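You operate a simulated robot arm through the tools that you are given. There is no shell and no other tool. Be economical: measure what you need, move in short steps, check, and stop when the job is done.

Carry out the task below with a simulated two-armed robot. There is one attempt and no reset: what you move stays moved.

Task
Probe the three tubs in the grey rack and stand the yellow sign before the warm one.
Fine: the sign from the bench top; warm is above -5 C; probe back in its socket.

Only the result counts: the job must be done as asked and must still hold three seconds after the hand-in. Knocking over, shifting, dropping, spilling or breaking anything else fails it.

Robot
Two 7-joint arms with two-finger parallel grippers on one trunk, on a base that drives. Base frame: it is fixed to the floor where the robot stands at the start and does not move with it; the origin is under the middle of the robot, x ahead of it, y to its left, z up; the surface under the hand at the start is at about z = 860. Units: mm, rad, N and s.
The left shoulder is at the start at [70, 177, 1195], the right one opposite. With the tool pointing down near the work surface each hand reaches from about 280 to 720 mm from the robot's upright axis, wherever it stands, measured 20 degrees to its own side. Places, roughly: blank button [800, -400, 900]; cell switch [900, -400, 900]; dim dial [800, -900, 900]; light switch [900, -1000, 900]; orange button [800, -1600, 1000]; pad before tub one [900, -200, 900]; pad before tub three [900, 0, 900]; pad before tub two [900, -100, 900]; peak button [600, -100, 1000]; probe dial [700, -100, 900]; read button [800, -400, 900]; socket of the orange meter [600, -200, 900]; tap lever [800, -800, 1000]; warm switch [700, -600, 900]. Payload 3.43 kg a hand.
Tool frame (each hand has its own): the origin (TCP) lies between the finger pads and is the grasp point; the fingertips stand 30 mm ahead of it; z points along the fingers, y is the line along which they close. Largest opening 94 mm; finger width 28, thickness 10; the body of the gripper, 50 by 96 mm, starts 55 mm behind the TCP.
Orientation is told as [roll, pitch, yaw] about the base's x, y, z axes, in that order, counted from this pose: with the fingers straight down and closing along the base's y, the tool's x points along the base's -x, its y along +y and its z along -z.

Tools
- The arms move only by the tool arm_command. It takes "left_plan", "right_plan" or both (then of equal length, played together; a hand with none holds still); each is a list of rows, each a list of 3 entries, a list of its own where there are three numbers: the shift along the tool's x, y, z in mm, then the turn, a rotation vector about the tool's x, y, z in rad, then the opening, from 0 (shut) to 1 (fully open). In form: [[[x, y, z], [wx, wy, wz], claw], ...]. A call has 1 to 8 rows; each row shifts and turns the commanded pose from where the row before left it, along the tool's axes as they then stand. Each row takes 0.2 s and may step no farther than 50 mm and 0.15 rad from the row before; otherwise, or with a gripper value out of range, the whole call is refused. Where a pose cannot be reached the arm comes as near as it can. A force on the tool above 40 N (or 10 N above the force at the start of the call, whichever is more), or a blocked arm, ends the call early, and 0.2 s more pass. The fingers move at their own pace (about 153 mm/s each) and stop on an object; they squeeze with about 35 N. The grip force told is the motor's: it shows also when the fingers shut on nothing. Time passes only in rows, and 0.2 s behind the last, so rows that do not move let the fingers close. The reply holds the time, the measured pose of the TCP, the force on the tool along the base axes, the opening and the grip force, in the units named above and with some noise, with the torque about the TCP (base axes, N m) and any sound that the robot's microphone picked up, and new pictures: "show" is both (left out), scene, wrist or none (wrist: the cameras of the hands that moved).
- Cameras (640 x 400 px; columns grow to the right, rows downward): "scene" is now at [136.1, -6.8, 1521.8]; the picture's right is [-0.26, -0.97, -0.00], its down [-0.53, 0.14, -0.83] and it looks along [0.81, -0.21, -0.55] (base axes); focal length 267 px, centre (320, 200). "left" rides on the left gripper at [76, -14, -102] in its tool frame; the picture's right is [0.18, 0.98, 0.00], its down [-0.75, 0.14, -0.64] and it looks along [-0.63, 0.12, 0.77] (tool axes); focal length 243 px, centre (320, 200). "right" rides on the right gripper at [76, 14, -102] in its tool frame; the picture's right is [-0.18, 0.98, 0.00], its down [-0.75, -0.14, -0.64] and it looks along [-0.63, -0.12, 0.77] (tool axes); focal length 243 px, centre (320, 200).
- move_column(by): slides the trunk up (or, below 0, down) by that many mm; the arms and the scene camera ride with it, the base frame stays. It gives what a move gives, with no picture.
- roll_base(legs): drives the robot by 1 to 6 legs, each [ahead, turn to the left] in mm and rad, along the robot's own axes; the way and the turn of a leg run together, so that a leg with both is an arc; at most 1500 mm and 3.142 rad a leg. The arms and the cameras ride along, it lands a little off, and it stops where it bumps. It gives what a move gives, and a new picture of the scene camera.
- head_to(pan, tilt): turns the head with the scene camera to pan (to the left, within 1.501 rad either way) and tilt (down, from -0.506 to 1.204), counted from straight ahead of the robot. It gives what a move gives, and a new picture of the scene camera.
- locate(camera, pixels): for up to 12 pixels [column, row] of the newest picture of that camera ("zoom" is the newest enlarged one), the place [x, y, z] in the base frame of the surface seen there, good to about 3 mm, but the place of the scene camera against the robot may be out by one fixed shift of up to 18 mm in any direction. The clock stands still meanwhile.
- close_up(camera, box): a new picture of the part [left, top, right, bottom] of that camera's present view, enlarged. The clock stands still meanwhile.
- hand_in(): hands the job in; it is judged then, once.

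Keep the steps short. Do not move on a guess: measure, check each grasp and each placing, and mend mistakes. In all there are 80 turns and 260 pictures (those below and enlarged ones count). Leave the grippers open and the arms clear of the work at the hand-in unless told otherwise, and finish with a single line.

The tools are called after ">>>" by a JSON object that holds its "fn" and its "kwargs". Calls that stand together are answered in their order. arm_command: Moves the arms, as the interface text tells. Its arguments: {"type":"object","properties":{"left_plan":{"type":"array","items":{"type":"array"}},"right_plan":{"type":"array","items":{"type":"array"}},"show":{"type":"string","enum":["both","scene","wrist","none"]}},"required":[]} The other tools are called the same way: move_column (by) slides the trunk up or down; roll_base (legs) drives the base; head_to (pan, tilt) turns the head that bears the scene camera; locate (camera, pixels) gives the place of the surface under pixels of a picture; close_up (camera, box) takes an enlarged picture of a part of a camera's view; hand_in () hands the job in.

At the start:

```text
clock: 0.0
left_eef_pos: [418.5, 65.9, 1307.1]
left_tcp_rot: [0.001, 0.0, 0.001]
left_contact_force: [0.8, -0.1, -0.3]
left_ft_torque: [0.0, 0.0, 0.0]
left_width: 94.0
left_gripper_force: 0.0
right_eef_pos: [427.6, -303.6, 1341.1]
right_tcp_rot: [0.0, 0.002, 0.001]
right_contact_force: [0.0, -0.3, -0.1]
right_ft_torque: [0.01, 0.04, 0.01]
right_width: 94.0
right_gripper_force: 0.0
trunk travel left (down, up): [-775.0, 65.0]
robot x, y, heading: [-3.4, -1.4, -0.001]
head pan, tilt: [-0.26, 0.583]
```

scene: 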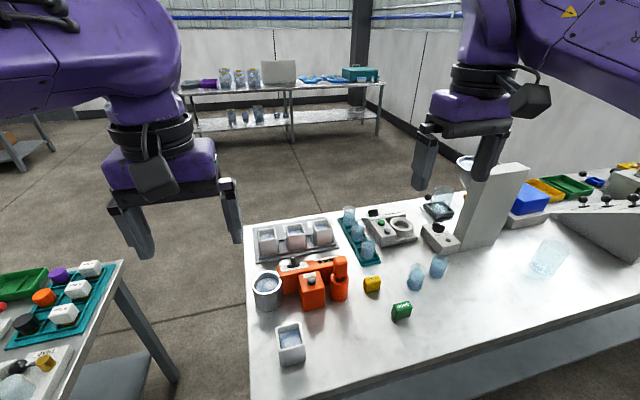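
right: 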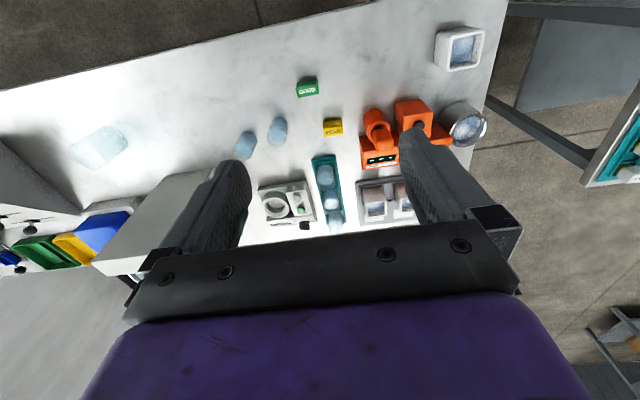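
left: 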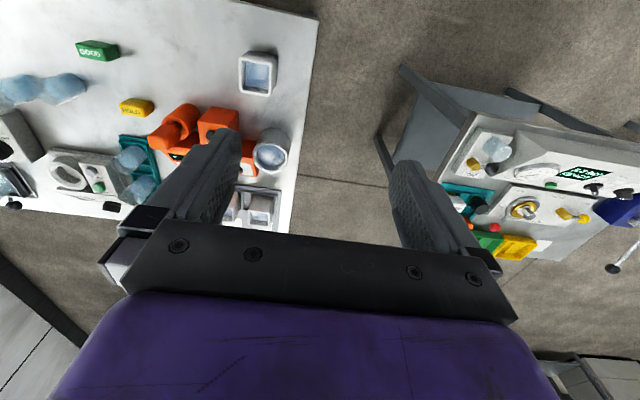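

I see the bench with the grey rack (around 295,238), the orange meter (315,280) and the yellow sign (372,284). I'll look closer.

>>> {"fn": "close_up", "kwargs": {"camera": "scene", "box": [240, 200, 400, 300]}}

>>> {"fn": "close_up", "kwargs": {"camera": "right", "box": [290, 60, 500, 240]}}

>>> {"fn": "close_up", "kwargs": {"camera": "left", "box": [60, 20, 320, 220]}}

>>> {"fn": "locate", "kwargs": {"camera": "scene", "pixels": [[372, 278], [372, 290], [268, 240], [295, 238], [322, 235], [312, 280], [312, 295], [340, 262], [340, 290], [290, 268], [266, 284], [402, 310]]}}

```text
4.00 times, centred on (320, 250) of scene
```

zoom: 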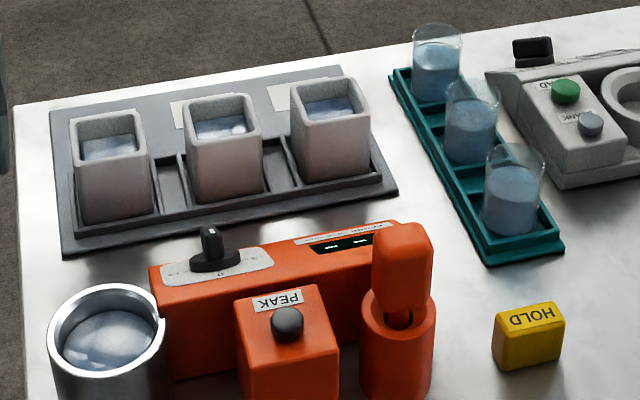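

```text
2.22 times, centred on (395, 150) of right
```

zoom: 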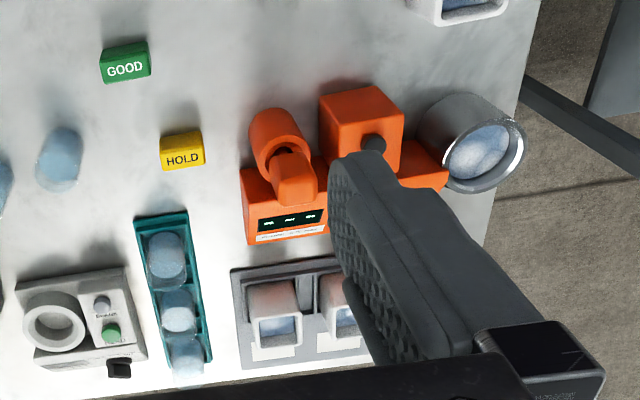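

```text
2.00 times, centred on (190, 120) of left
```

zoom: 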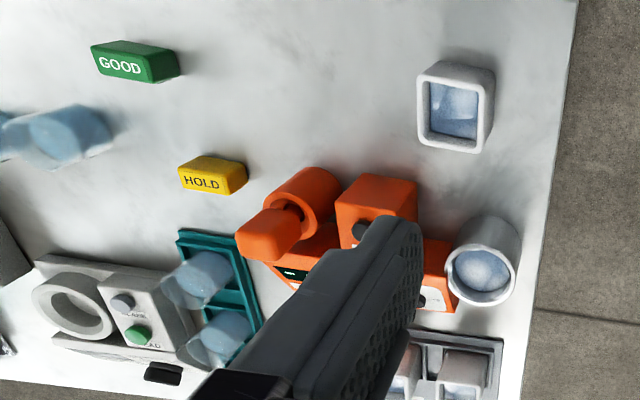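

```text
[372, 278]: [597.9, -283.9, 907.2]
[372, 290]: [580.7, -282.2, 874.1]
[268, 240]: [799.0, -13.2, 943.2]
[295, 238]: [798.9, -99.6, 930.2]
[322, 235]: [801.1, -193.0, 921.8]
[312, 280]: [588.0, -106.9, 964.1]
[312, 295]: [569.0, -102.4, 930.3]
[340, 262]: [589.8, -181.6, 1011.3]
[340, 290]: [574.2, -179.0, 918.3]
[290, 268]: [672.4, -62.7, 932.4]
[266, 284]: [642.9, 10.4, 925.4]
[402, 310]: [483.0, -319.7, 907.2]
```

Now I look at the meter's dial and display, and measure bench edges.

>>> {"fn": "close_up", "kwargs": {"camera": "scene", "box": [275, 250, 355, 300]}}

>>> {"fn": "locate", "kwargs": {"camera": "scene", "pixels": [[245, 240], [252, 398], [400, 371], [300, 222], [264, 227], [289, 225], [316, 221], [329, 246], [293, 252], [335, 240], [420, 200], [400, 350]]}}

>>> {"fn": "close_up", "kwargs": {"camera": "right", "box": [350, 90, 430, 170]}}

>>> {"fn": "close_up", "kwargs": {"camera": "scene", "box": [340, 160, 640, 348]}}

```text
8.00 times, centred on (315, 275) of scene
```

zoom: 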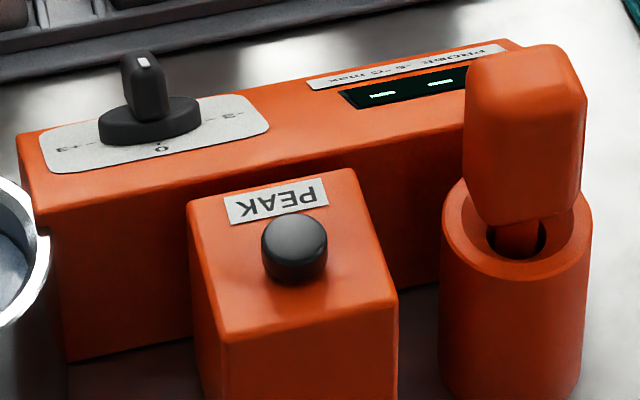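

```text
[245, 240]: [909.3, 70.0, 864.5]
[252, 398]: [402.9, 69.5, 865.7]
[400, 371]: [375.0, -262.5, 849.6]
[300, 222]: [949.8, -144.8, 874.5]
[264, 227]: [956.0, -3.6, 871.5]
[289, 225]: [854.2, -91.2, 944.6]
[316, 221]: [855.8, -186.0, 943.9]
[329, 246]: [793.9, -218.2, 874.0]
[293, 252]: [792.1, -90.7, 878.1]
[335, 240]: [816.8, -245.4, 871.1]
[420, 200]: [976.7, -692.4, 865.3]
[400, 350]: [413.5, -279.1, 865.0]
```

```text
5.00 times, centred on (390, 130) of right
```

zoom: 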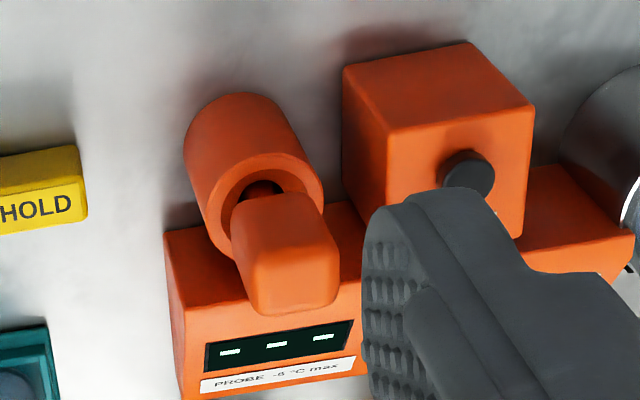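

```text
2.13 times, centred on (490, 254) of scene
```

zoom: 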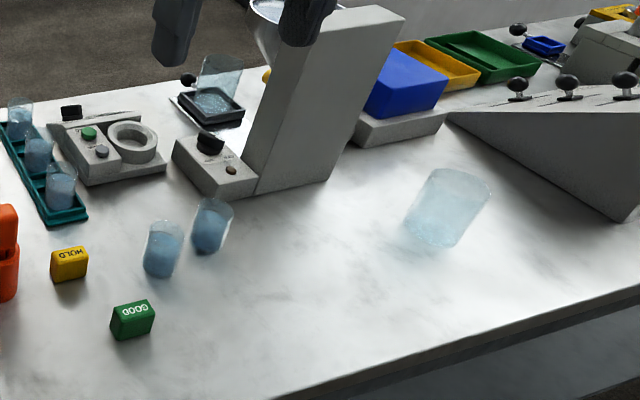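

The display shows dashes and a label about a max; the dial markings need a better view. I move the right hand so its camera looks straight at the meter.

>>> {"fn": "arm_command", "kwargs": {"right_plan": [[[7, 38, 22], [0, 0, 0], 1], [[7, 38, 22], [0, 0, 0], 1], [[7, 38, 22], [0, 0, 0], 1], [[7, 38, 22], [0, 0, 0], 1]], "show": "wrist"}}

>>> {"fn": "head_to", "kwargs": {"pan": 0, "tilt": 1.15}}

```text
clock: 1.0
left_eef_pos: [417.5, 67.0, 1307.7]
left_tcp_rot: [-0.001, 0.0, 0.0]
left_contact_force: [0.5, 0.7, -0.4]
left_ft_torque: [-0.02, -0.01, 0.01]
left_width: 94.2
left_gripper_force: 0.0
right_eef_pos: [424.2, -164.1, 1260.5]
right_tcp_rot: [-0.002, 0.0, 0.002]
right_contact_force: [1.0, 0.5, -0.4]
right_ft_torque: [-0.01, 0.0, -0.05]
right_width: 94.0
right_gripper_force: 0.1
right hand out of reach, approached as far as the arm can: row 4
trunk travel left (down, up): [-775.0, 65.0]
robot x, y, heading: [-2.7, 1.8, 0.001]
head pan, tilt: [-0.26, 0.583]
```

right: 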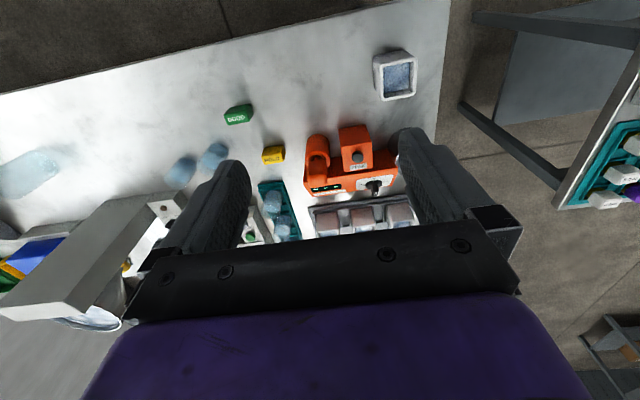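

```text
clock: 2.0
left_eef_pos: [418.4, 65.2, 1308.2]
left_tcp_rot: [0.0, -0.002, 0.0]
left_contact_force: [-0.2, -0.4, 0.5]
left_ft_torque: [0.02, 0.0, 0.0]
left_width: 94.1
left_gripper_force: 0.1
right_eef_pos: [425.5, -166.0, 1260.8]
right_tcp_rot: [0.001, 0.0, 0.004]
right_contact_force: [0.3, 0.0, -0.8]
right_ft_torque: [0.0, 0.03, 0.0]
right_width: 94.3
right_gripper_force: 0.1
trunk travel left (down, up): [-775.0, 65.0]
robot x, y, heading: [-3.5, -0.6, 0.003]
head pan, tilt: [0.0, 1.15]
```

scene: 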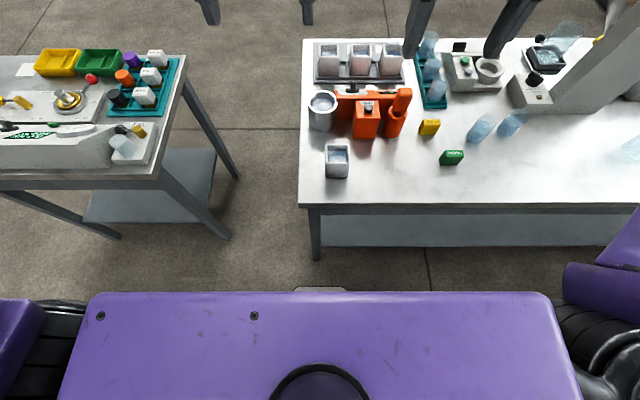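

I zoom on the meter in the right camera and check the floor clearance in front of the base.

>>> {"fn": "close_up", "kwargs": {"camera": "right", "box": [295, 115, 405, 240]}}

>>> {"fn": "locate", "kwargs": {"camera": "scene", "pixels": [[320, 288], [300, 289], [318, 258], [400, 210], [400, 240], [500, 270], [320, 300], [214, 238]]}}

>>> {"fn": "close_up", "kwargs": {"camera": "right", "box": [350, 168, 400, 200]}}

>>> {"fn": "close_up", "kwargs": {"camera": "right", "box": [300, 175, 350, 207]}}

```text
3.20 times, centred on (350, 178) of right
```

zoom: 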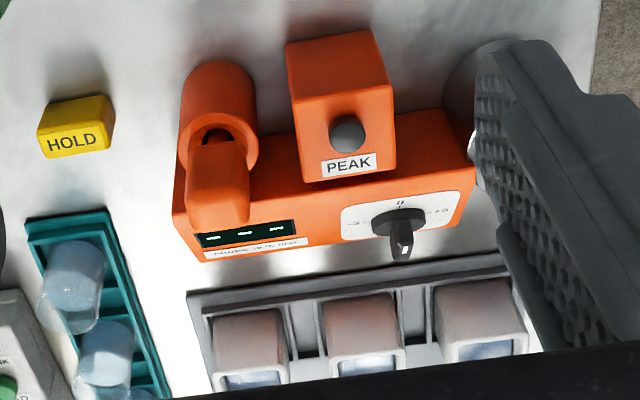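

```text
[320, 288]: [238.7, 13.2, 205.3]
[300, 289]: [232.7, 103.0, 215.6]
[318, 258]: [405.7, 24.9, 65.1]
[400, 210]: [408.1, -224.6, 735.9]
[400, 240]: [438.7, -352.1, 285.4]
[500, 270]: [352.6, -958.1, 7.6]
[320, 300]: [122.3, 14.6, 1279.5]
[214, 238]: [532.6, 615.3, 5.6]
```

```text
12.50 times, centred on (375, 184) of right
```

zoom: 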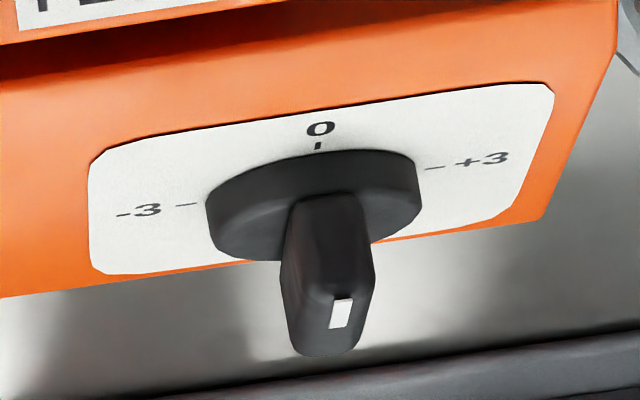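

```text
12.50 times, centred on (325, 191) of right
```

zoom: 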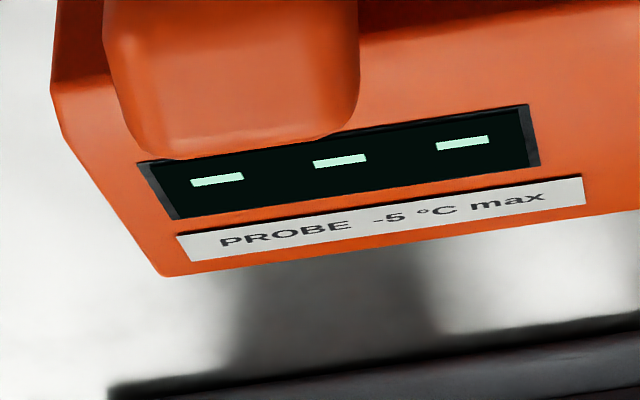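

The dial has -3/0/+3 marks; I need to see where it points. Base front is at about x=235, bench leg at 405. I drive ahead 120 mm to gain reach, then look at the dial again.

>>> {"fn": "roll_base", "kwargs": {"legs": [[120, 0]]}}

>>> {"fn": "head_to", "kwargs": {"pan": -0.15, "tilt": 0.85}}

```text
clock: 3.2
left_eef_pos: [538.8, 65.7, 1307.8]
left_tcp_rot: [-0.001, -0.002, 0.0]
left_contact_force: [-0.1, 0.0, -0.2]
left_ft_torque: [0.02, 0.01, -0.01]
left_width: 93.8
left_gripper_force: 0.0
right_eef_pos: [545.3, -165.8, 1261.0]
right_tcp_rot: [-0.001, -0.003, 0.003]
right_contact_force: [0.4, -0.1, 0.0]
right_ft_torque: [0.0, -0.02, -0.03]
right_width: 94.1
right_gripper_force: 0.1
trunk travel left (down, up): [-775.0, 65.0]
robot x, y, heading: [123.1, 1.3, -0.001]
head pan, tilt: [0.0, 1.15]
```

scene: 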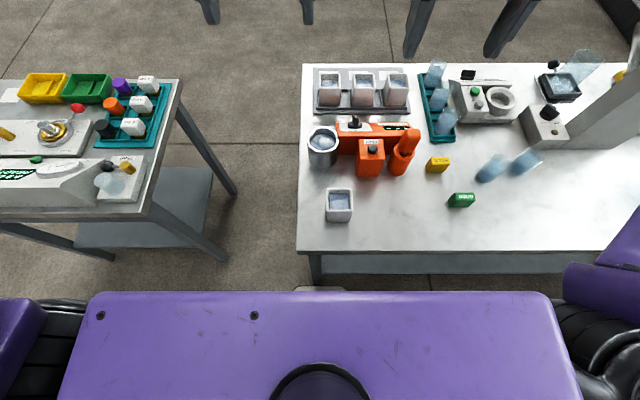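

```text
clock: 4.0
left_eef_pos: [541.9, 66.3, 1307.5]
left_tcp_rot: [-0.001, -0.001, 0.0]
left_contact_force: [0.3, -0.2, 0.7]
left_ft_torque: [0.03, 0.0, 0.01]
left_width: 93.7
left_gripper_force: 0.2
right_eef_pos: [548.2, -165.9, 1260.6]
right_tcp_rot: [0.0, 0.001, 0.005]
right_contact_force: [-0.8, 0.1, 0.4]
right_ft_torque: [0.02, -0.03, -0.02]
right_width: 93.9
right_gripper_force: 0.1
trunk travel left (down, up): [-775.0, 65.0]
robot x, y, heading: [124.9, -2.8, 0.005]
head pan, tilt: [-0.15, 0.85]
```

scene: 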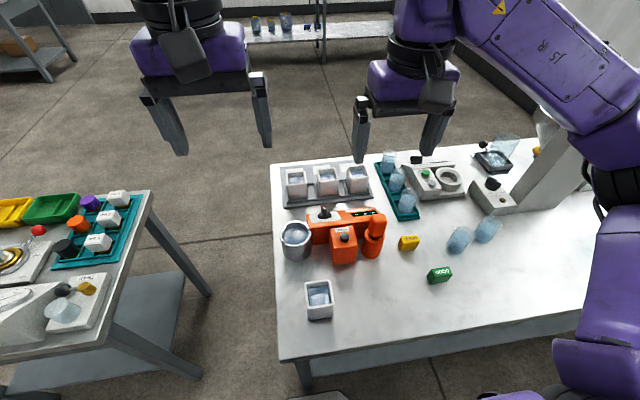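

The meter is now clearer from the front. I zoom on dial, probe and rack.

>>> {"fn": "close_up", "kwargs": {"camera": "scene", "box": [304, 200, 352, 230]}}

>>> {"fn": "close_up", "kwargs": {"camera": "scene", "box": [330, 195, 410, 262]}}

>>> {"fn": "close_up", "kwargs": {"camera": "scene", "box": [270, 155, 382, 215]}}

```text
13.33 times, centred on (328, 215) of scene
```

zoom: 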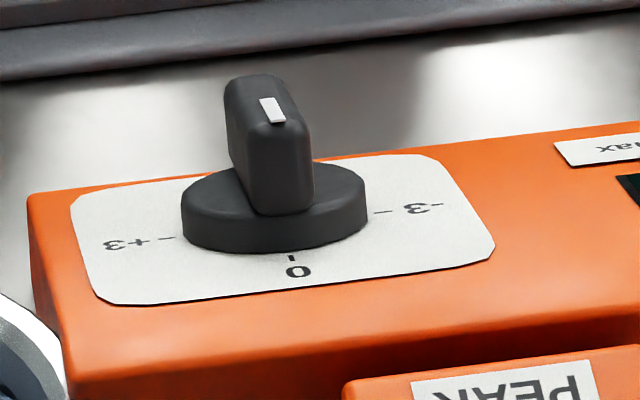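

```text
5.97 times, centred on (370, 228) of scene
```

zoom: 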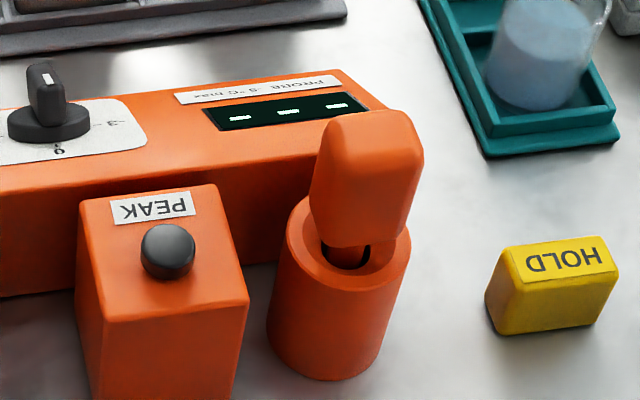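

```text
5.71 times, centred on (326, 185) of scene
```

zoom: 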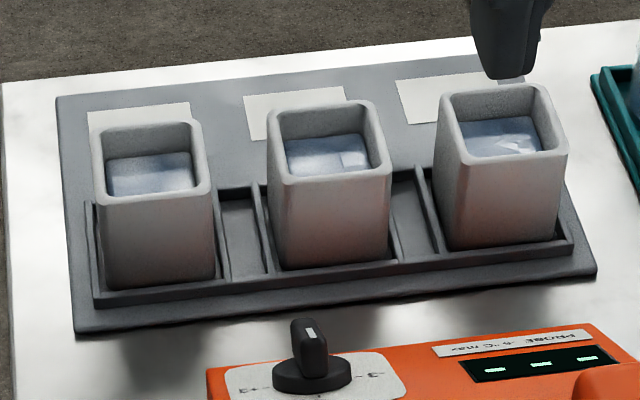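

The dial points to 0. Now I measure the probe handle, sign, tubs and pads, with the right wrist camera too.

>>> {"fn": "arm_command", "kwargs": {"right_plan": [[[40, 0, 0], [0, 0, 0], 1], [[20, 0, 20], [0, 0, 0], 1]], "show": "wrist"}}

>>> {"fn": "locate", "kwargs": {"camera": "scene", "pixels": [[374, 218], [379, 226], [371, 239], [410, 240], [409, 247], [297, 173], [327, 171], [358, 169], [297, 183], [327, 181], [358, 178], [295, 175]]}}

```text
clock: 4.6
left_eef_pos: [541.2, 63.5, 1307.2]
left_tcp_rot: [0.001, -0.001, 0.001]
left_contact_force: [0.9, 0.0, 0.0]
left_ft_torque: [0.0, 0.04, -0.01]
left_width: 94.2
left_gripper_force: 0.0
right_eef_pos: [522.2, -197.9, 1251.6]
right_tcp_rot: [-0.001, 0.002, 0.004]
right_contact_force: [0.5, -0.3, 0.1]
right_ft_torque: [0.04, 0.01, 0.02]
right_width: 93.8
right_gripper_force: 0.0
right hand out of reach, approached as far as the arm can: row 1, 2
trunk travel left (down, up): [-775.0, 65.0]
robot x, y, heading: [123.7, 1.1, 0.003]
head pan, tilt: [-0.15, 0.85]
```

right: 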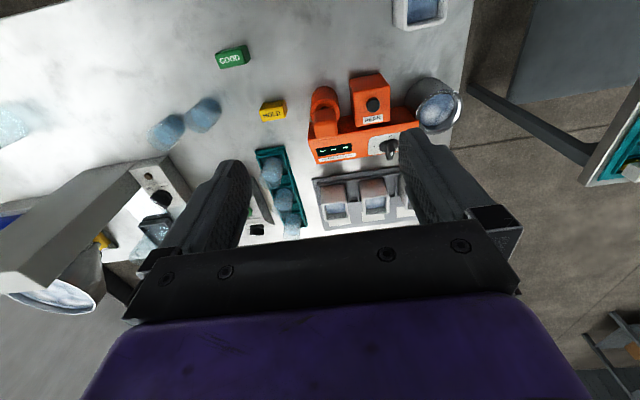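

```text
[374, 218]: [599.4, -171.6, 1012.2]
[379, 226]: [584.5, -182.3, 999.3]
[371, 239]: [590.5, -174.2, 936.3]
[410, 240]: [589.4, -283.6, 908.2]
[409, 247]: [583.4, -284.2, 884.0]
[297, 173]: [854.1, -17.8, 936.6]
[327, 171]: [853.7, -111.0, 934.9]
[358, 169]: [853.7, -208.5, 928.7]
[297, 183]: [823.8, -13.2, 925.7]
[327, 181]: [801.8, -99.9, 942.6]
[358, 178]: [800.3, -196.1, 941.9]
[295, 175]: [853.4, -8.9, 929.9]
```

>>> {"fn": "close_up", "kwargs": {"camera": "right", "box": [300, 75, 380, 165]}}

>>> {"fn": "locate", "kwargs": {"camera": "right", "pixels": [[324, 118], [316, 118], [334, 116], [325, 130], [324, 92], [324, 108], [314, 108], [332, 106], [273, 105], [273, 115], [336, 190], [373, 186]]}}

```text
4.44 times, centred on (340, 120) of right
```

zoom: 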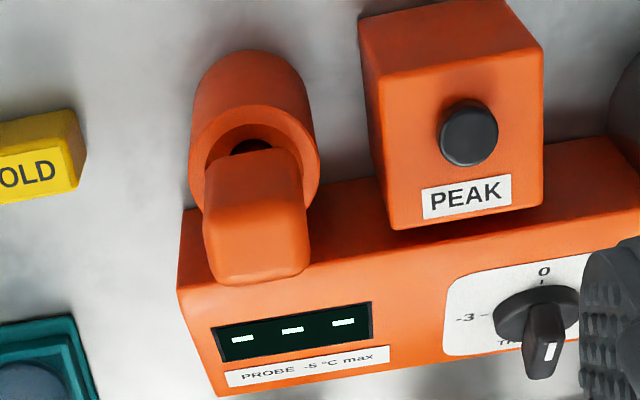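

```text
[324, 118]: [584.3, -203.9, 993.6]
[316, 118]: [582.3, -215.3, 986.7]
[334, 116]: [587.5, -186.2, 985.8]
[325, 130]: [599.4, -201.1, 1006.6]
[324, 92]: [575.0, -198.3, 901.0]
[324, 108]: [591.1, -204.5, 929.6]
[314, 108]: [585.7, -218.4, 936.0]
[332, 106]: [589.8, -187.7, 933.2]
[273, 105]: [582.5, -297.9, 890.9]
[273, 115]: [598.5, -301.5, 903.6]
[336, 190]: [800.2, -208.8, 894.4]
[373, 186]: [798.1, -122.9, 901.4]
```

The wrist camera puts the handle centre near (600,-201), top z≈1007; the scene camera is shifted about +18 in y. Before testing reach over the tubs, I check the tall white post's place.

>>> {"fn": "locate", "kwargs": {"camera": "scene", "pixels": [[540, 180], [560, 120], [530, 150], [510, 195], [515, 210], [345, 238], [333, 205], [317, 215], [360, 226], [325, 163], [350, 160], [294, 168]]}}

>>> {"fn": "locate", "kwargs": {"camera": "right", "pixels": [[140, 170], [30, 250], [100, 200], [75, 290], [162, 200], [372, 90], [372, 104], [345, 180], [333, 212], [377, 205]]}}

```text
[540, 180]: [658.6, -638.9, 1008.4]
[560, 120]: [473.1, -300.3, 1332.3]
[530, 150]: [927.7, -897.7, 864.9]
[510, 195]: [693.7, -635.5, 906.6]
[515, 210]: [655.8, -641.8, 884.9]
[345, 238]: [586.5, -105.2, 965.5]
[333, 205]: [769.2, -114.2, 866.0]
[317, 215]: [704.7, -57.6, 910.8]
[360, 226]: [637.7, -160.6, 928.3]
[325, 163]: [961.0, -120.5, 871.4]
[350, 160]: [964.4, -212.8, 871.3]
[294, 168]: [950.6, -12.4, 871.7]
```

```text
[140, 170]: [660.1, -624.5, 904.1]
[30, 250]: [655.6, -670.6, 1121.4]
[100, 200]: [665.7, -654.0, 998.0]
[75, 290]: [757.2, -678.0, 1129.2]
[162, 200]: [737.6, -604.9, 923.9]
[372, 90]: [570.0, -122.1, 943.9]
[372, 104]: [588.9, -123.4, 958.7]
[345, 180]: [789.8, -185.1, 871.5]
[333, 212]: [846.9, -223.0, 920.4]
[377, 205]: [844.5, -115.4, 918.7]
```

The post is well clear (y<-600). I test the right arm's reach high over tub two.

>>> {"fn": "arm_command", "kwargs": {"right_plan": [[[-40, 10, 19], [0, 0, 0], 1], [[-40, 10, 19], [0, 0, 0], 1], [[-40, 10, 19], [0, 0, 0], 1], [[-40, 10, 19], [0, 0, 0], 1], [[-40, 10, 19], [0, 0, 0], 1], [[-40, 10, 19], [0, 0, 0], 1], [[-40, 10, 19], [0, 0, 0], 1], [[-40, 10, 19], [0, 0, 0], 1]], "show": "both"}}

```text
clock: 6.4
left_eef_pos: [541.3, 63.5, 1307.4]
left_tcp_rot: [0.001, 0.001, 0.001]
left_contact_force: [-0.1, -0.6, 0.2]
left_ft_torque: [0.03, -0.06, 0.0]
left_width: 94.2
left_gripper_force: 0.1
right_eef_pos: [798.0, -122.7, 1105.6]
right_tcp_rot: [0.0, 0.0, 0.004]
right_contact_force: [-0.2, -0.6, -0.7]
right_ft_torque: [0.02, -0.02, 0.04]
right_width: 94.1
right_gripper_force: 0.3
right hand out of reach, approached as far as the arm can: row 8
trunk travel left (down, up): [-775.0, 65.0]
robot x, y, heading: [123.7, -4.3, -0.005]
head pan, tilt: [-0.15, 0.85]
```

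scene: 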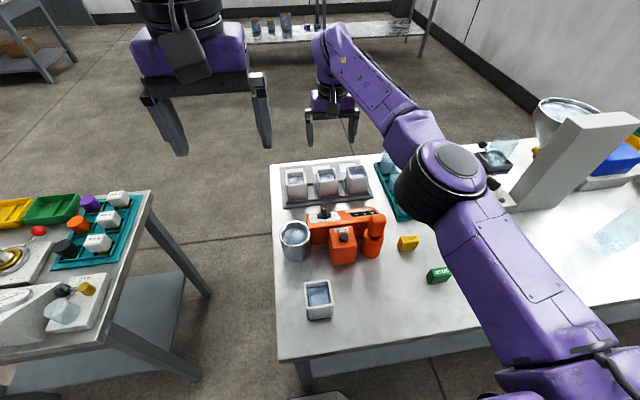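
right: 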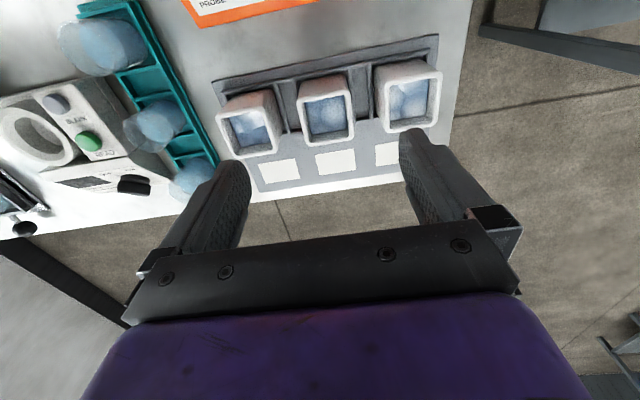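

Tool-down reach ends near x=798 here. The wrist camera sees rack and pads nicely; I measure them.

>>> {"fn": "locate", "kwargs": {"camera": "right", "pixels": [[250, 136], [326, 115], [407, 98], [281, 171], [336, 161], [388, 153], [249, 120], [324, 103], [325, 136], [278, 162], [333, 152], [385, 145]]}}

>>> {"fn": "close_up", "kwargs": {"camera": "right", "box": [200, 30, 460, 192]}}

```text
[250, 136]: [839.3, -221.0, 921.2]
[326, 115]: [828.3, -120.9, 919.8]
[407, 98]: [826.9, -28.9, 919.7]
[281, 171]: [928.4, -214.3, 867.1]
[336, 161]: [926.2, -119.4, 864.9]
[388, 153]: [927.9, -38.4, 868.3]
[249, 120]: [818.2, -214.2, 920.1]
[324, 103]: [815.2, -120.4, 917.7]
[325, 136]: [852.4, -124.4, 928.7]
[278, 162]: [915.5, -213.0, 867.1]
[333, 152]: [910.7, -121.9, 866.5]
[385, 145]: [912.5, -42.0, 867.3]
```

```text
2.46 times, centred on (330, 111) of right
```

zoom: 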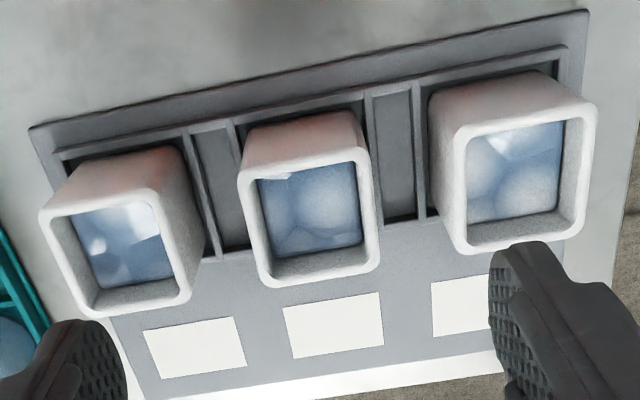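

Tubs: centres about (830, -27/-121/-216), rim z≈940, contents z≈919. Pads at about (922, -38/-120/-214, 867). I test how much farther the arm reaches with the fingers tilted 0.3 rad forward and a bit lower (still clear above the tubs).

>>> {"fn": "arm_command", "kwargs": {"right_plan": [[[0, 0, 0], [0, -0.15, 0], 1], [[0, 0, 0], [0, -0.15, 0], 1], [[-7.3, 0, 44.1], [0, 0, 0], 1], [[-7.3, 0, 44.1], [0, 0, 0], 1], [[-38, 0, 12], [0, 0, 0], 1]], "show": "none"}}

```text
clock: 7.6
left_eef_pos: [540.6, 68.6, 1307.4]
left_tcp_rot: [-0.002, -0.003, -0.001]
left_contact_force: [0.6, 1.8, 0.2]
left_ft_torque: [0.01, -0.03, 0.0]
left_width: 94.1
left_gripper_force: 0.1
right_eef_pos: [859.2, -116.9, 1022.8]
right_tcp_rot: [-0.002, -0.3, 0.004]
right_contact_force: [-0.4, 0.4, 0.1]
right_ft_torque: [-0.01, 0.02, 0.03]
right_width: 94.0
right_gripper_force: 0.0
right hand out of reach, approached as far as the arm can: row 5
trunk travel left (down, up): [-775.0, 65.0]
robot x, y, heading: [120.6, -2.2, -0.001]
head pan, tilt: [-0.15, 0.85]
```

Reach with tilt is x≈859, so probing is feasible. I bring the right hand back up and over the probe handle.

>>> {"fn": "arm_command", "kwargs": {"right_plan": [[[5.8, 0, -48.9], [0, 0, 0], 0.64], [[5.8, 0, -48.9], [0, 0, 0], 0.64], [[43, 0, -13.3], [0, 0.15, 0], 0.64], [[44.5, 0, -6.7], [0, 0.15, 0], 0.64], [[33, -21, 0], [0, 0, 0], 0.64], [[33, -21, 0], [0, 0, 0], 0.64], [[33, -21, 0], [0, 0, 0], 0.64], [[33, -21, 0], [0, 0, 0], 0.64]], "show": "both"}}

```text
clock: 9.4
left_eef_pos: [539.8, 64.0, 1308.6]
left_tcp_rot: [0.002, -0.002, 0.001]
left_contact_force: [-0.7, -0.1, 0.1]
left_ft_torque: [0.03, -0.03, 0.02]
left_width: 94.0
left_gripper_force: 0.3
right_eef_pos: [596.8, -207.6, 1113.6]
right_tcp_rot: [-0.001, -0.002, 0.004]
right_contact_force: [-0.4, -0.8, -0.4]
right_ft_torque: [0.02, 0.0, 0.01]
right_width: 60.1
right_gripper_force: 0.0
trunk travel left (down, up): [-775.0, 65.0]
robot x, y, heading: [122.6, -1.3, 0.0]
head pan, tilt: [-0.15, 0.85]
```

scene: 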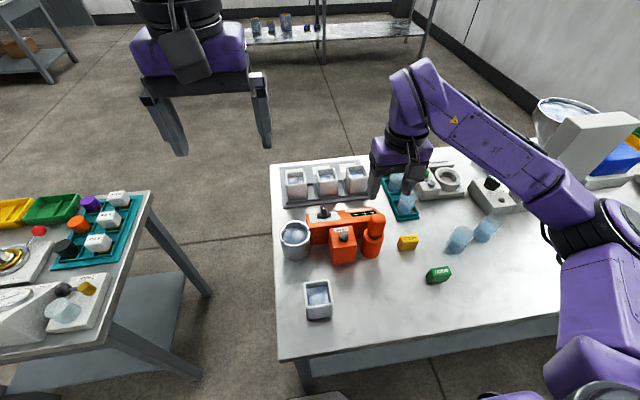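
right: 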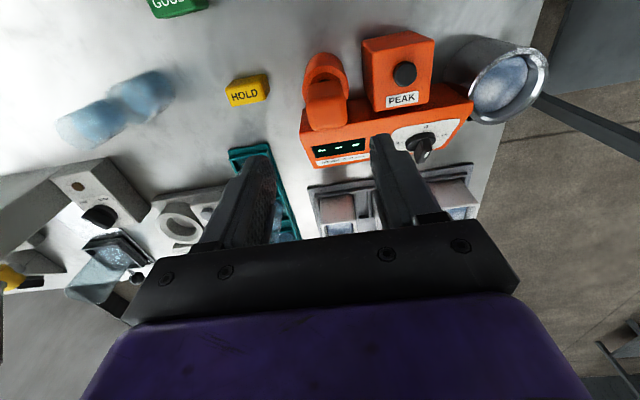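

I measure the handle from this nearer view.

>>> {"fn": "close_up", "kwargs": {"camera": "right", "box": [280, 40, 370, 170]}}

>>> {"fn": "locate", "kwargs": {"camera": "right", "pixels": [[326, 105], [312, 106], [340, 100], [326, 122], [314, 122], [342, 118], [325, 92], [313, 92], [338, 92], [404, 73], [400, 100], [325, 58]]}}

```text
3.08 times, centred on (325, 105) of right
```

zoom: 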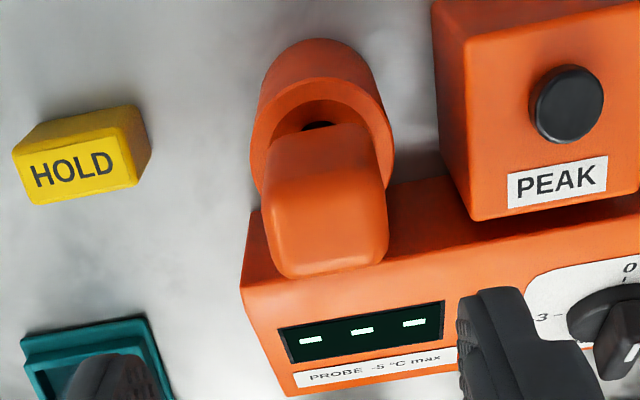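

```text
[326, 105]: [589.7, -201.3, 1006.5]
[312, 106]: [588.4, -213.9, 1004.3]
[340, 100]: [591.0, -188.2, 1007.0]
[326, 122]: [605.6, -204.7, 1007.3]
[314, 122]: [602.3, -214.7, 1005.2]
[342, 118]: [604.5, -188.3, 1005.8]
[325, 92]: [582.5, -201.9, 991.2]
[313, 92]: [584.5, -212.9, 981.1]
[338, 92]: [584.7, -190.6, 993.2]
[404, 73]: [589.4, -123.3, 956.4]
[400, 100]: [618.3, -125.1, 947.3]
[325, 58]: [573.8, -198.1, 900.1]
```

Handle: x 583–611, y −217…−186, top 1007. I lower straight to z≈983 with the hand centred, opening 60 mm.

>>> {"fn": "arm_command", "kwargs": {"right_plan": [[[0, 6, 40], [0, 0, 0], 0.64], [[0, 0, 40], [0, 0, 0], 0.64], [[0, 0, 30], [0, 0, 0], 0.64], [[0, 0, 20], [0, 0, 0], 0.64]], "show": "both"}}

```text
clock: 10.4
left_eef_pos: [542.1, 64.6, 1307.7]
left_tcp_rot: [0.0, 0.001, 0.0]
left_contact_force: [0.3, -0.3, 1.4]
left_ft_torque: [0.03, 0.01, 0.0]
left_width: 94.0
left_gripper_force: 0.0
right_eef_pos: [599.9, -198.2, 983.0]
right_tcp_rot: [0.0, -0.001, 0.003]
right_contact_force: [-0.6, -0.4, -0.4]
right_ft_torque: [0.0, -0.01, -0.03]
right_width: 60.6
right_gripper_force: 0.1
trunk travel left (down, up): [-775.0, 65.0]
robot x, y, heading: [124.7, -3.5, -0.001]
head pan, tilt: [-0.15, 0.85]
```

scene: 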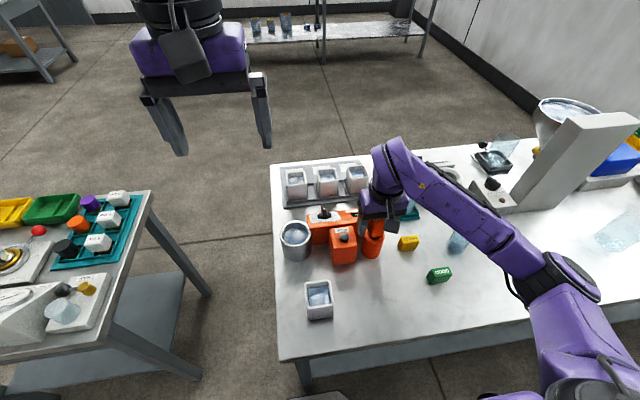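
right: 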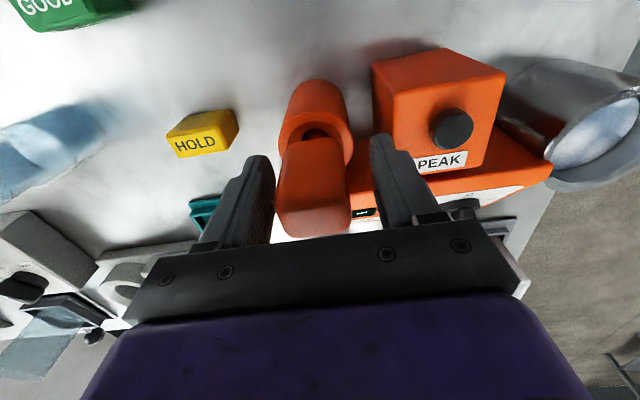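

The handle is between the fingers, slightly to the left; I shift 3 mm and close.

>>> {"fn": "arm_command", "kwargs": {"right_plan": [[[0, -3, 0], [0, 0, 0], 0.64], [[0, 0, 0], [0, 0, 0], 0.3], [[0, 0, 0], [0, 0, 0], 0.0], [[0, 0, 0], [0, 0, 0], 0.0]], "show": "wrist"}}

```text
clock: 11.4
left_eef_pos: [540.8, 65.9, 1307.7]
left_tcp_rot: [0.0, -0.001, -0.001]
left_contact_force: [-0.1, 0.4, -0.7]
left_ft_torque: [0.0, 0.0, 0.0]
left_width: 94.1
left_gripper_force: 0.0
right_eef_pos: [598.0, -202.9, 982.4]
right_tcp_rot: [0.0, -0.001, 0.003]
right_contact_force: [0.0, 0.1, 0.3]
right_ft_torque: [-0.01, -0.02, 0.0]
right_width: 39.4
right_gripper_force: 35.2
trunk travel left (down, up): [-775.0, 65.0]
robot x, y, heading: [125.9, 1.0, -0.003]
head pan, tilt: [-0.15, 0.85]
```

right: 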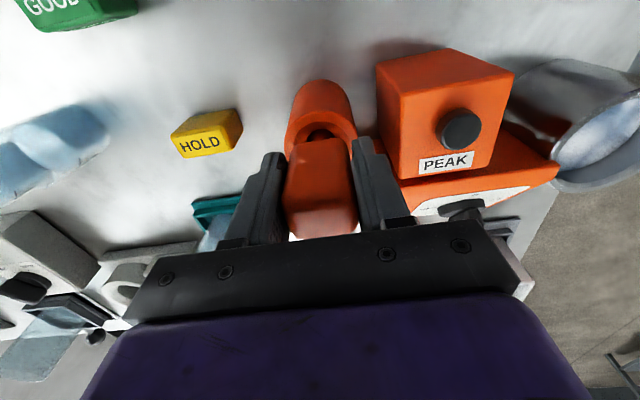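

Grasped (39 mm, 35 N). Grasp pose (598,−202.5,982.5) is noted for the return. I lift straight up.

>>> {"fn": "arm_command", "kwargs": {"right_plan": [[[0, 0, -20], [0, 0, 0], 0], [[0, 0, -40], [0, 0, 0], 0], [[0, 0, -45], [0, 0, 0], 0], [[0, 0, -45], [0, 0, 0], 0]], "show": "both"}}

```text
clock: 12.4
left_eef_pos: [541.3, 65.6, 1307.3]
left_tcp_rot: [-0.002, -0.001, 0.0]
left_contact_force: [-0.7, -0.2, 0.3]
left_ft_torque: [-0.02, -0.02, -0.01]
left_width: 94.2
left_gripper_force: 0.0
right_eef_pos: [596.8, -202.9, 1131.2]
right_tcp_rot: [-0.001, 0.0, 0.002]
right_contact_force: [0.8, 0.2, -0.2]
right_ft_torque: [-0.03, 0.02, -0.03]
right_width: 39.3
right_gripper_force: 35.6
trunk travel left (down, up): [-775.0, 65.0]
robot x, y, heading: [120.6, -2.3, -0.002]
head pan, tilt: [-0.15, 0.85]
```

scene: 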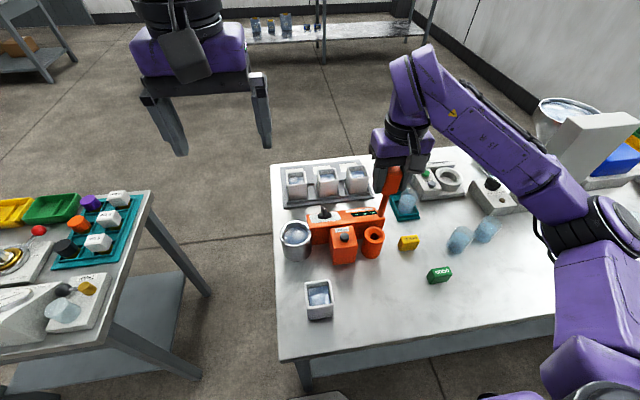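
right: 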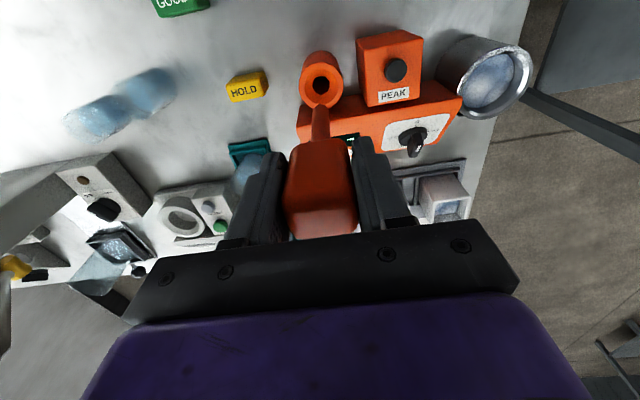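

>>> {"fn": "close_up", "kwargs": {"camera": "scene", "box": [340, 150, 430, 240]}}

>>> {"fn": "close_up", "kwargs": {"camera": "right", "box": [285, 40, 375, 160]}}

>>> {"fn": "locate", "kwargs": {"camera": "right", "pixels": [[319, 107], [319, 125], [320, 86], [310, 80], [331, 80], [321, 70], [321, 101], [320, 135]]}}

```text
4.44 times, centred on (385, 195) of scene
```

zoom: 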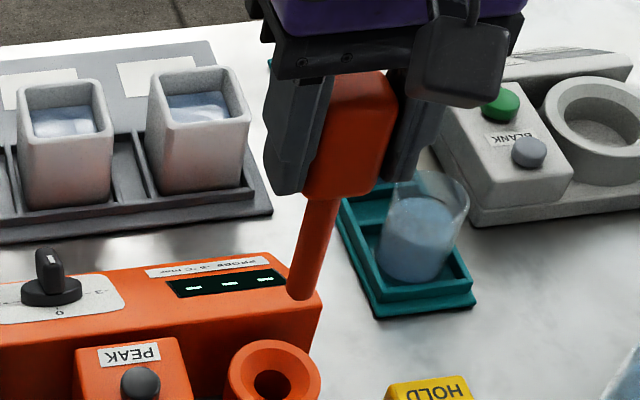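

```text
3.33 times, centred on (330, 100) of right
```

zoom: 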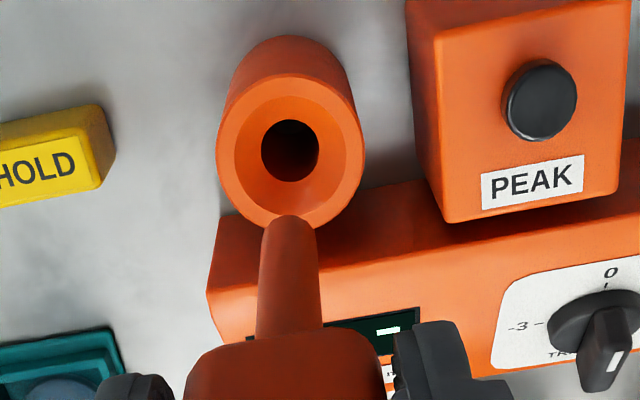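

```text
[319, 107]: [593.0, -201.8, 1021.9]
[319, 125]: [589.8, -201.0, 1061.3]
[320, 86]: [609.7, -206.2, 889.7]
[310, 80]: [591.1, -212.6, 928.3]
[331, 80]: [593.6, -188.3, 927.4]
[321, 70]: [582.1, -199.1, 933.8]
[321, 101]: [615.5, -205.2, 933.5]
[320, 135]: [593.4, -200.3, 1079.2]
```

Tip is ~113 mm below the TCP, stem ~62 mm long. I carry it over tub one (y≈−216) with a slight 0.2 rad forward tilt, staying high.

>>> {"fn": "arm_command", "kwargs": {"right_plan": [[[-43, -2.6, 0], [0, 0, 0], 0], [[-43, -2.6, 0], [0, 0, 0], 0], [[-43, -2.6, 0], [0, 0, 0], 0], [[-42, -2.6, 0], [0, 0, 0], 0], [[0, 0, 0], [0, -0.1, 0], 0], [[0, 0, 0], [0, -0.1, 0], 0], [[-33.1, -3, 28.1], [0, 0, 0], 0], [[0, 0, 0], [0, 0, 0], 0]], "show": "both"}}

```text
clock: 14.2
left_eef_pos: [540.6, 65.3, 1307.0]
left_tcp_rot: [0.0, -0.003, 0.001]
left_contact_force: [0.0, -0.1, 0.0]
left_ft_torque: [0.03, -0.02, 0.01]
left_width: 94.0
left_gripper_force: 0.1
right_eef_pos: [808.9, -214.3, 1110.5]
right_tcp_rot: [-0.001, -0.2, 0.004]
right_contact_force: [-0.3, -0.1, -0.9]
right_ft_torque: [0.0, -0.03, -0.03]
right_width: 39.8
right_gripper_force: 34.7
trunk travel left (down, up): [-775.0, 65.0]
robot x, y, heading: [120.3, 1.1, -0.0]
head pan, tilt: [-0.15, 0.85]
```

scene: 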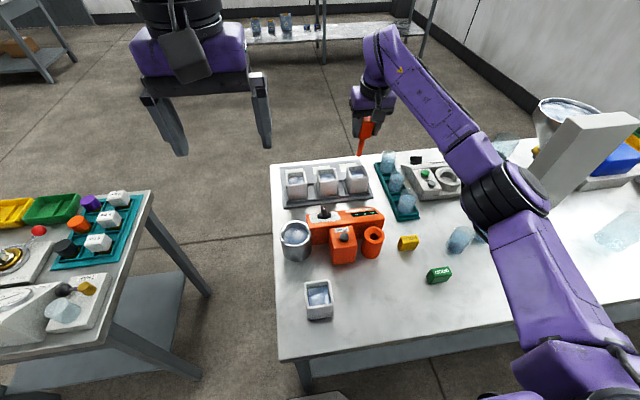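
right: 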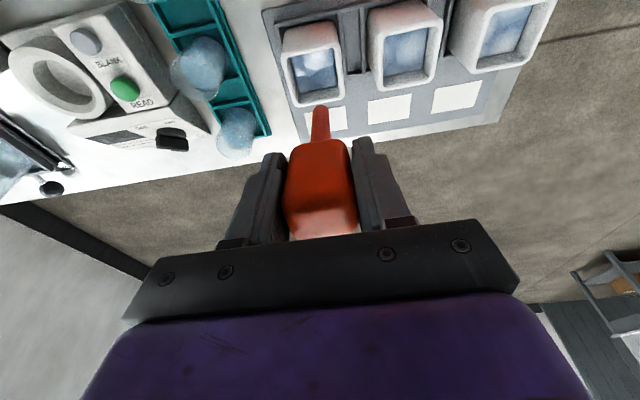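

I measure tip and tub one opening from the wrist camera.

>>> {"fn": "locate", "kwargs": {"camera": "right", "pixels": [[320, 109], [315, 50], [318, 103], [289, 77], [341, 70], [315, 76], [404, 54], [402, 30], [405, 84], [500, 35]]}}

>>> {"fn": "close_up", "kwargs": {"camera": "right", "box": [270, 10, 360, 160]}}

```text
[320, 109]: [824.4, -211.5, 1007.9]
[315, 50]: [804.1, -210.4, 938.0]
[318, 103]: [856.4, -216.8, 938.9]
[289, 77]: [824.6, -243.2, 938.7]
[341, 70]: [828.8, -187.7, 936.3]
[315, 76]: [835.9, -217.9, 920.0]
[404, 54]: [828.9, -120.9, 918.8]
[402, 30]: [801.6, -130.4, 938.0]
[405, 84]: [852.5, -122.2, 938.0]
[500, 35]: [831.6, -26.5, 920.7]
```

```text
2.67 times, centred on (315, 85) of right
```

zoom: 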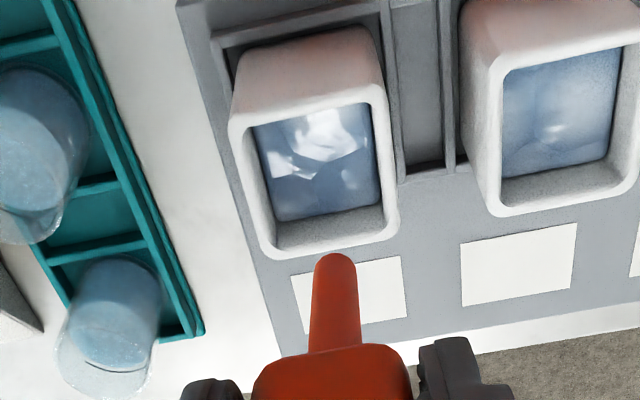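

Tip is over tub one's centre. I lower vertically about 95 mm in steps.

>>> {"fn": "arm_command", "kwargs": {"right_plan": [[[8.9, -3, 44.1], [0, 0, 0], 0], [[5.0, 0, 24.5], [0, 0, 0], 0], [[3, 0, 14.7], [0, 0, 0], 0], [[2, 0, 9.8], [0, 0, 0], 0]], "show": "both"}}

>>> {"fn": "close_up", "kwargs": {"camera": "scene", "box": [340, 190, 400, 228]}}

```text
clock: 15.2
left_eef_pos: [541.3, 66.0, 1306.7]
left_tcp_rot: [-0.001, -0.001, 0.0]
left_contact_force: [0.5, 0.2, -0.1]
left_ft_torque: [0.03, 0.0, 0.03]
left_width: 93.7
left_gripper_force: 0.1
right_eef_pos: [808.7, -219.2, 1014.2]
right_tcp_rot: [0.0, -0.198, 0.003]
right_contact_force: [0.9, 0.6, -0.4]
right_ft_torque: [0.01, 0.03, -0.01]
right_width: 39.3
right_gripper_force: 34.8
trunk travel left (down, up): [-775.0, 65.0]
robot x, y, heading: [124.1, -3.3, 0.004]
head pan, tilt: [-0.15, 0.85]
```

scene: 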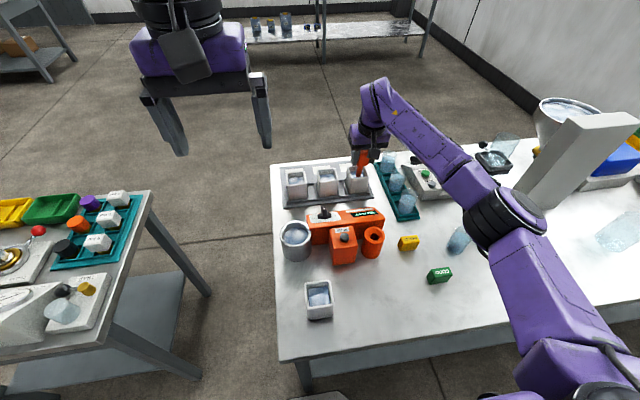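
right: 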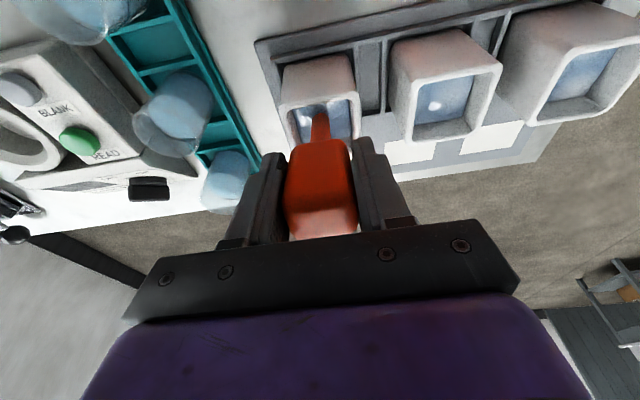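

```text
10.53 times, centred on (370, 209) of scene
```

zoom: 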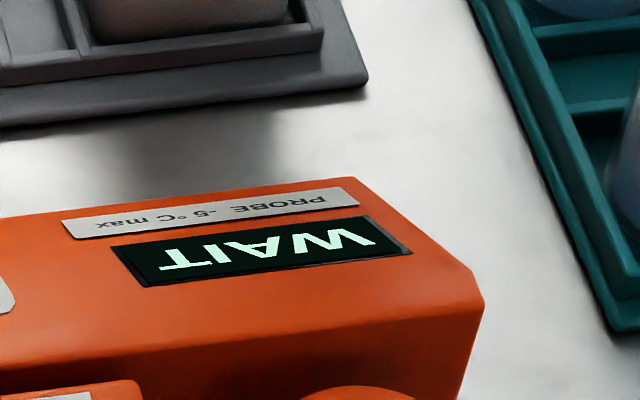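

The display says WAIT: the tip is in contact. I hold still for some time and read.

>>> {"fn": "arm_command", "kwargs": {"right_plan": [[[0, 0, 0], [0, 0, 0], 0], [[0, 0, 0], [0, 0, 0], 0], [[0, 0, 0], [0, 0, 0], 0], [[0, 0, 0], [0, 0, 0], 0], [[0, 0, 0], [0, 0, 0], 0], [[0, 0, 0], [0, 0, 0], 0], [[0, 0, 0], [0, 0, 0], 0], [[0, 0, 0], [0, 0, 0], 0]], "show": "none"}}

>>> {"fn": "close_up", "kwargs": {"camera": "scene", "box": [340, 190, 400, 228]}}

```text
clock: 17.0
left_eef_pos: [540.9, 65.5, 1307.4]
left_tcp_rot: [0.001, 0.003, 0.0]
left_contact_force: [0.0, 0.4, -0.3]
left_ft_torque: [0.02, -0.01, -0.03]
left_width: 94.1
left_gripper_force: 0.1
right_eef_pos: [808.0, -217.2, 1015.2]
right_tcp_rot: [-0.001, -0.2, 0.002]
right_contact_force: [0.3, -0.5, -0.3]
right_ft_torque: [0.01, 0.0, 0.0]
right_width: 39.4
right_gripper_force: 34.5
trunk travel left (down, up): [-775.0, 65.0]
robot x, y, heading: [121.2, 2.3, -0.0]
head pan, tilt: [-0.15, 0.85]
```

```text
10.53 times, centred on (370, 209) of scene
```

zoom: 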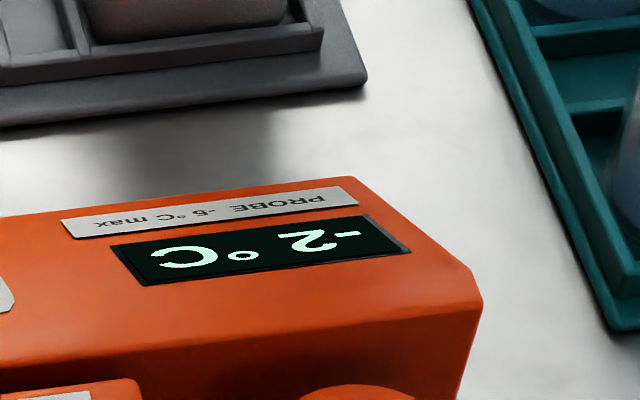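

It reads −2 °C. I hold a bit more to see whether it is steady.

>>> {"fn": "arm_command", "kwargs": {"right_plan": [[[0, 0, 0], [0, 0, 0], 0], [[0, 0, 0], [0, 0, 0], 0], [[0, 0, 0], [0, 0, 0], 0], [[0, 0, 0], [0, 0, 0], 0], [[0, 0, 0], [0, 0, 0], 0], [[0, 0, 0], [0, 0, 0], 0], [[0, 0, 0], [0, 0, 0], 0], [[0, 0, 0], [0, 0, 0], 0]], "show": "none"}}

>>> {"fn": "close_up", "kwargs": {"camera": "scene", "box": [340, 190, 400, 228]}}

```text
clock: 18.8
left_eef_pos: [541.3, 65.5, 1307.4]
left_tcp_rot: [0.002, -0.001, 0.0]
left_contact_force: [0.6, 0.6, 0.3]
left_ft_torque: [-0.01, 0.0, -0.03]
left_width: 94.0
left_gripper_force: 0.1
right_eef_pos: [808.1, -218.8, 1016.0]
right_tcp_rot: [0.0, -0.198, 0.003]
right_contact_force: [-0.6, 0.0, -0.3]
right_ft_torque: [-0.03, 0.01, 0.04]
right_width: 39.6
right_gripper_force: 34.6
trunk travel left (down, up): [-775.0, 65.0]
robot x, y, heading: [122.6, -0.2, -0.002]
head pan, tilt: [-0.15, 0.85]
```

```text
10.53 times, centred on (370, 209) of scene
```

zoom: 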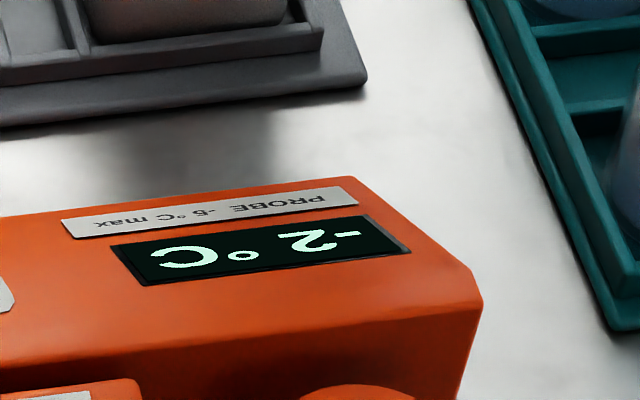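

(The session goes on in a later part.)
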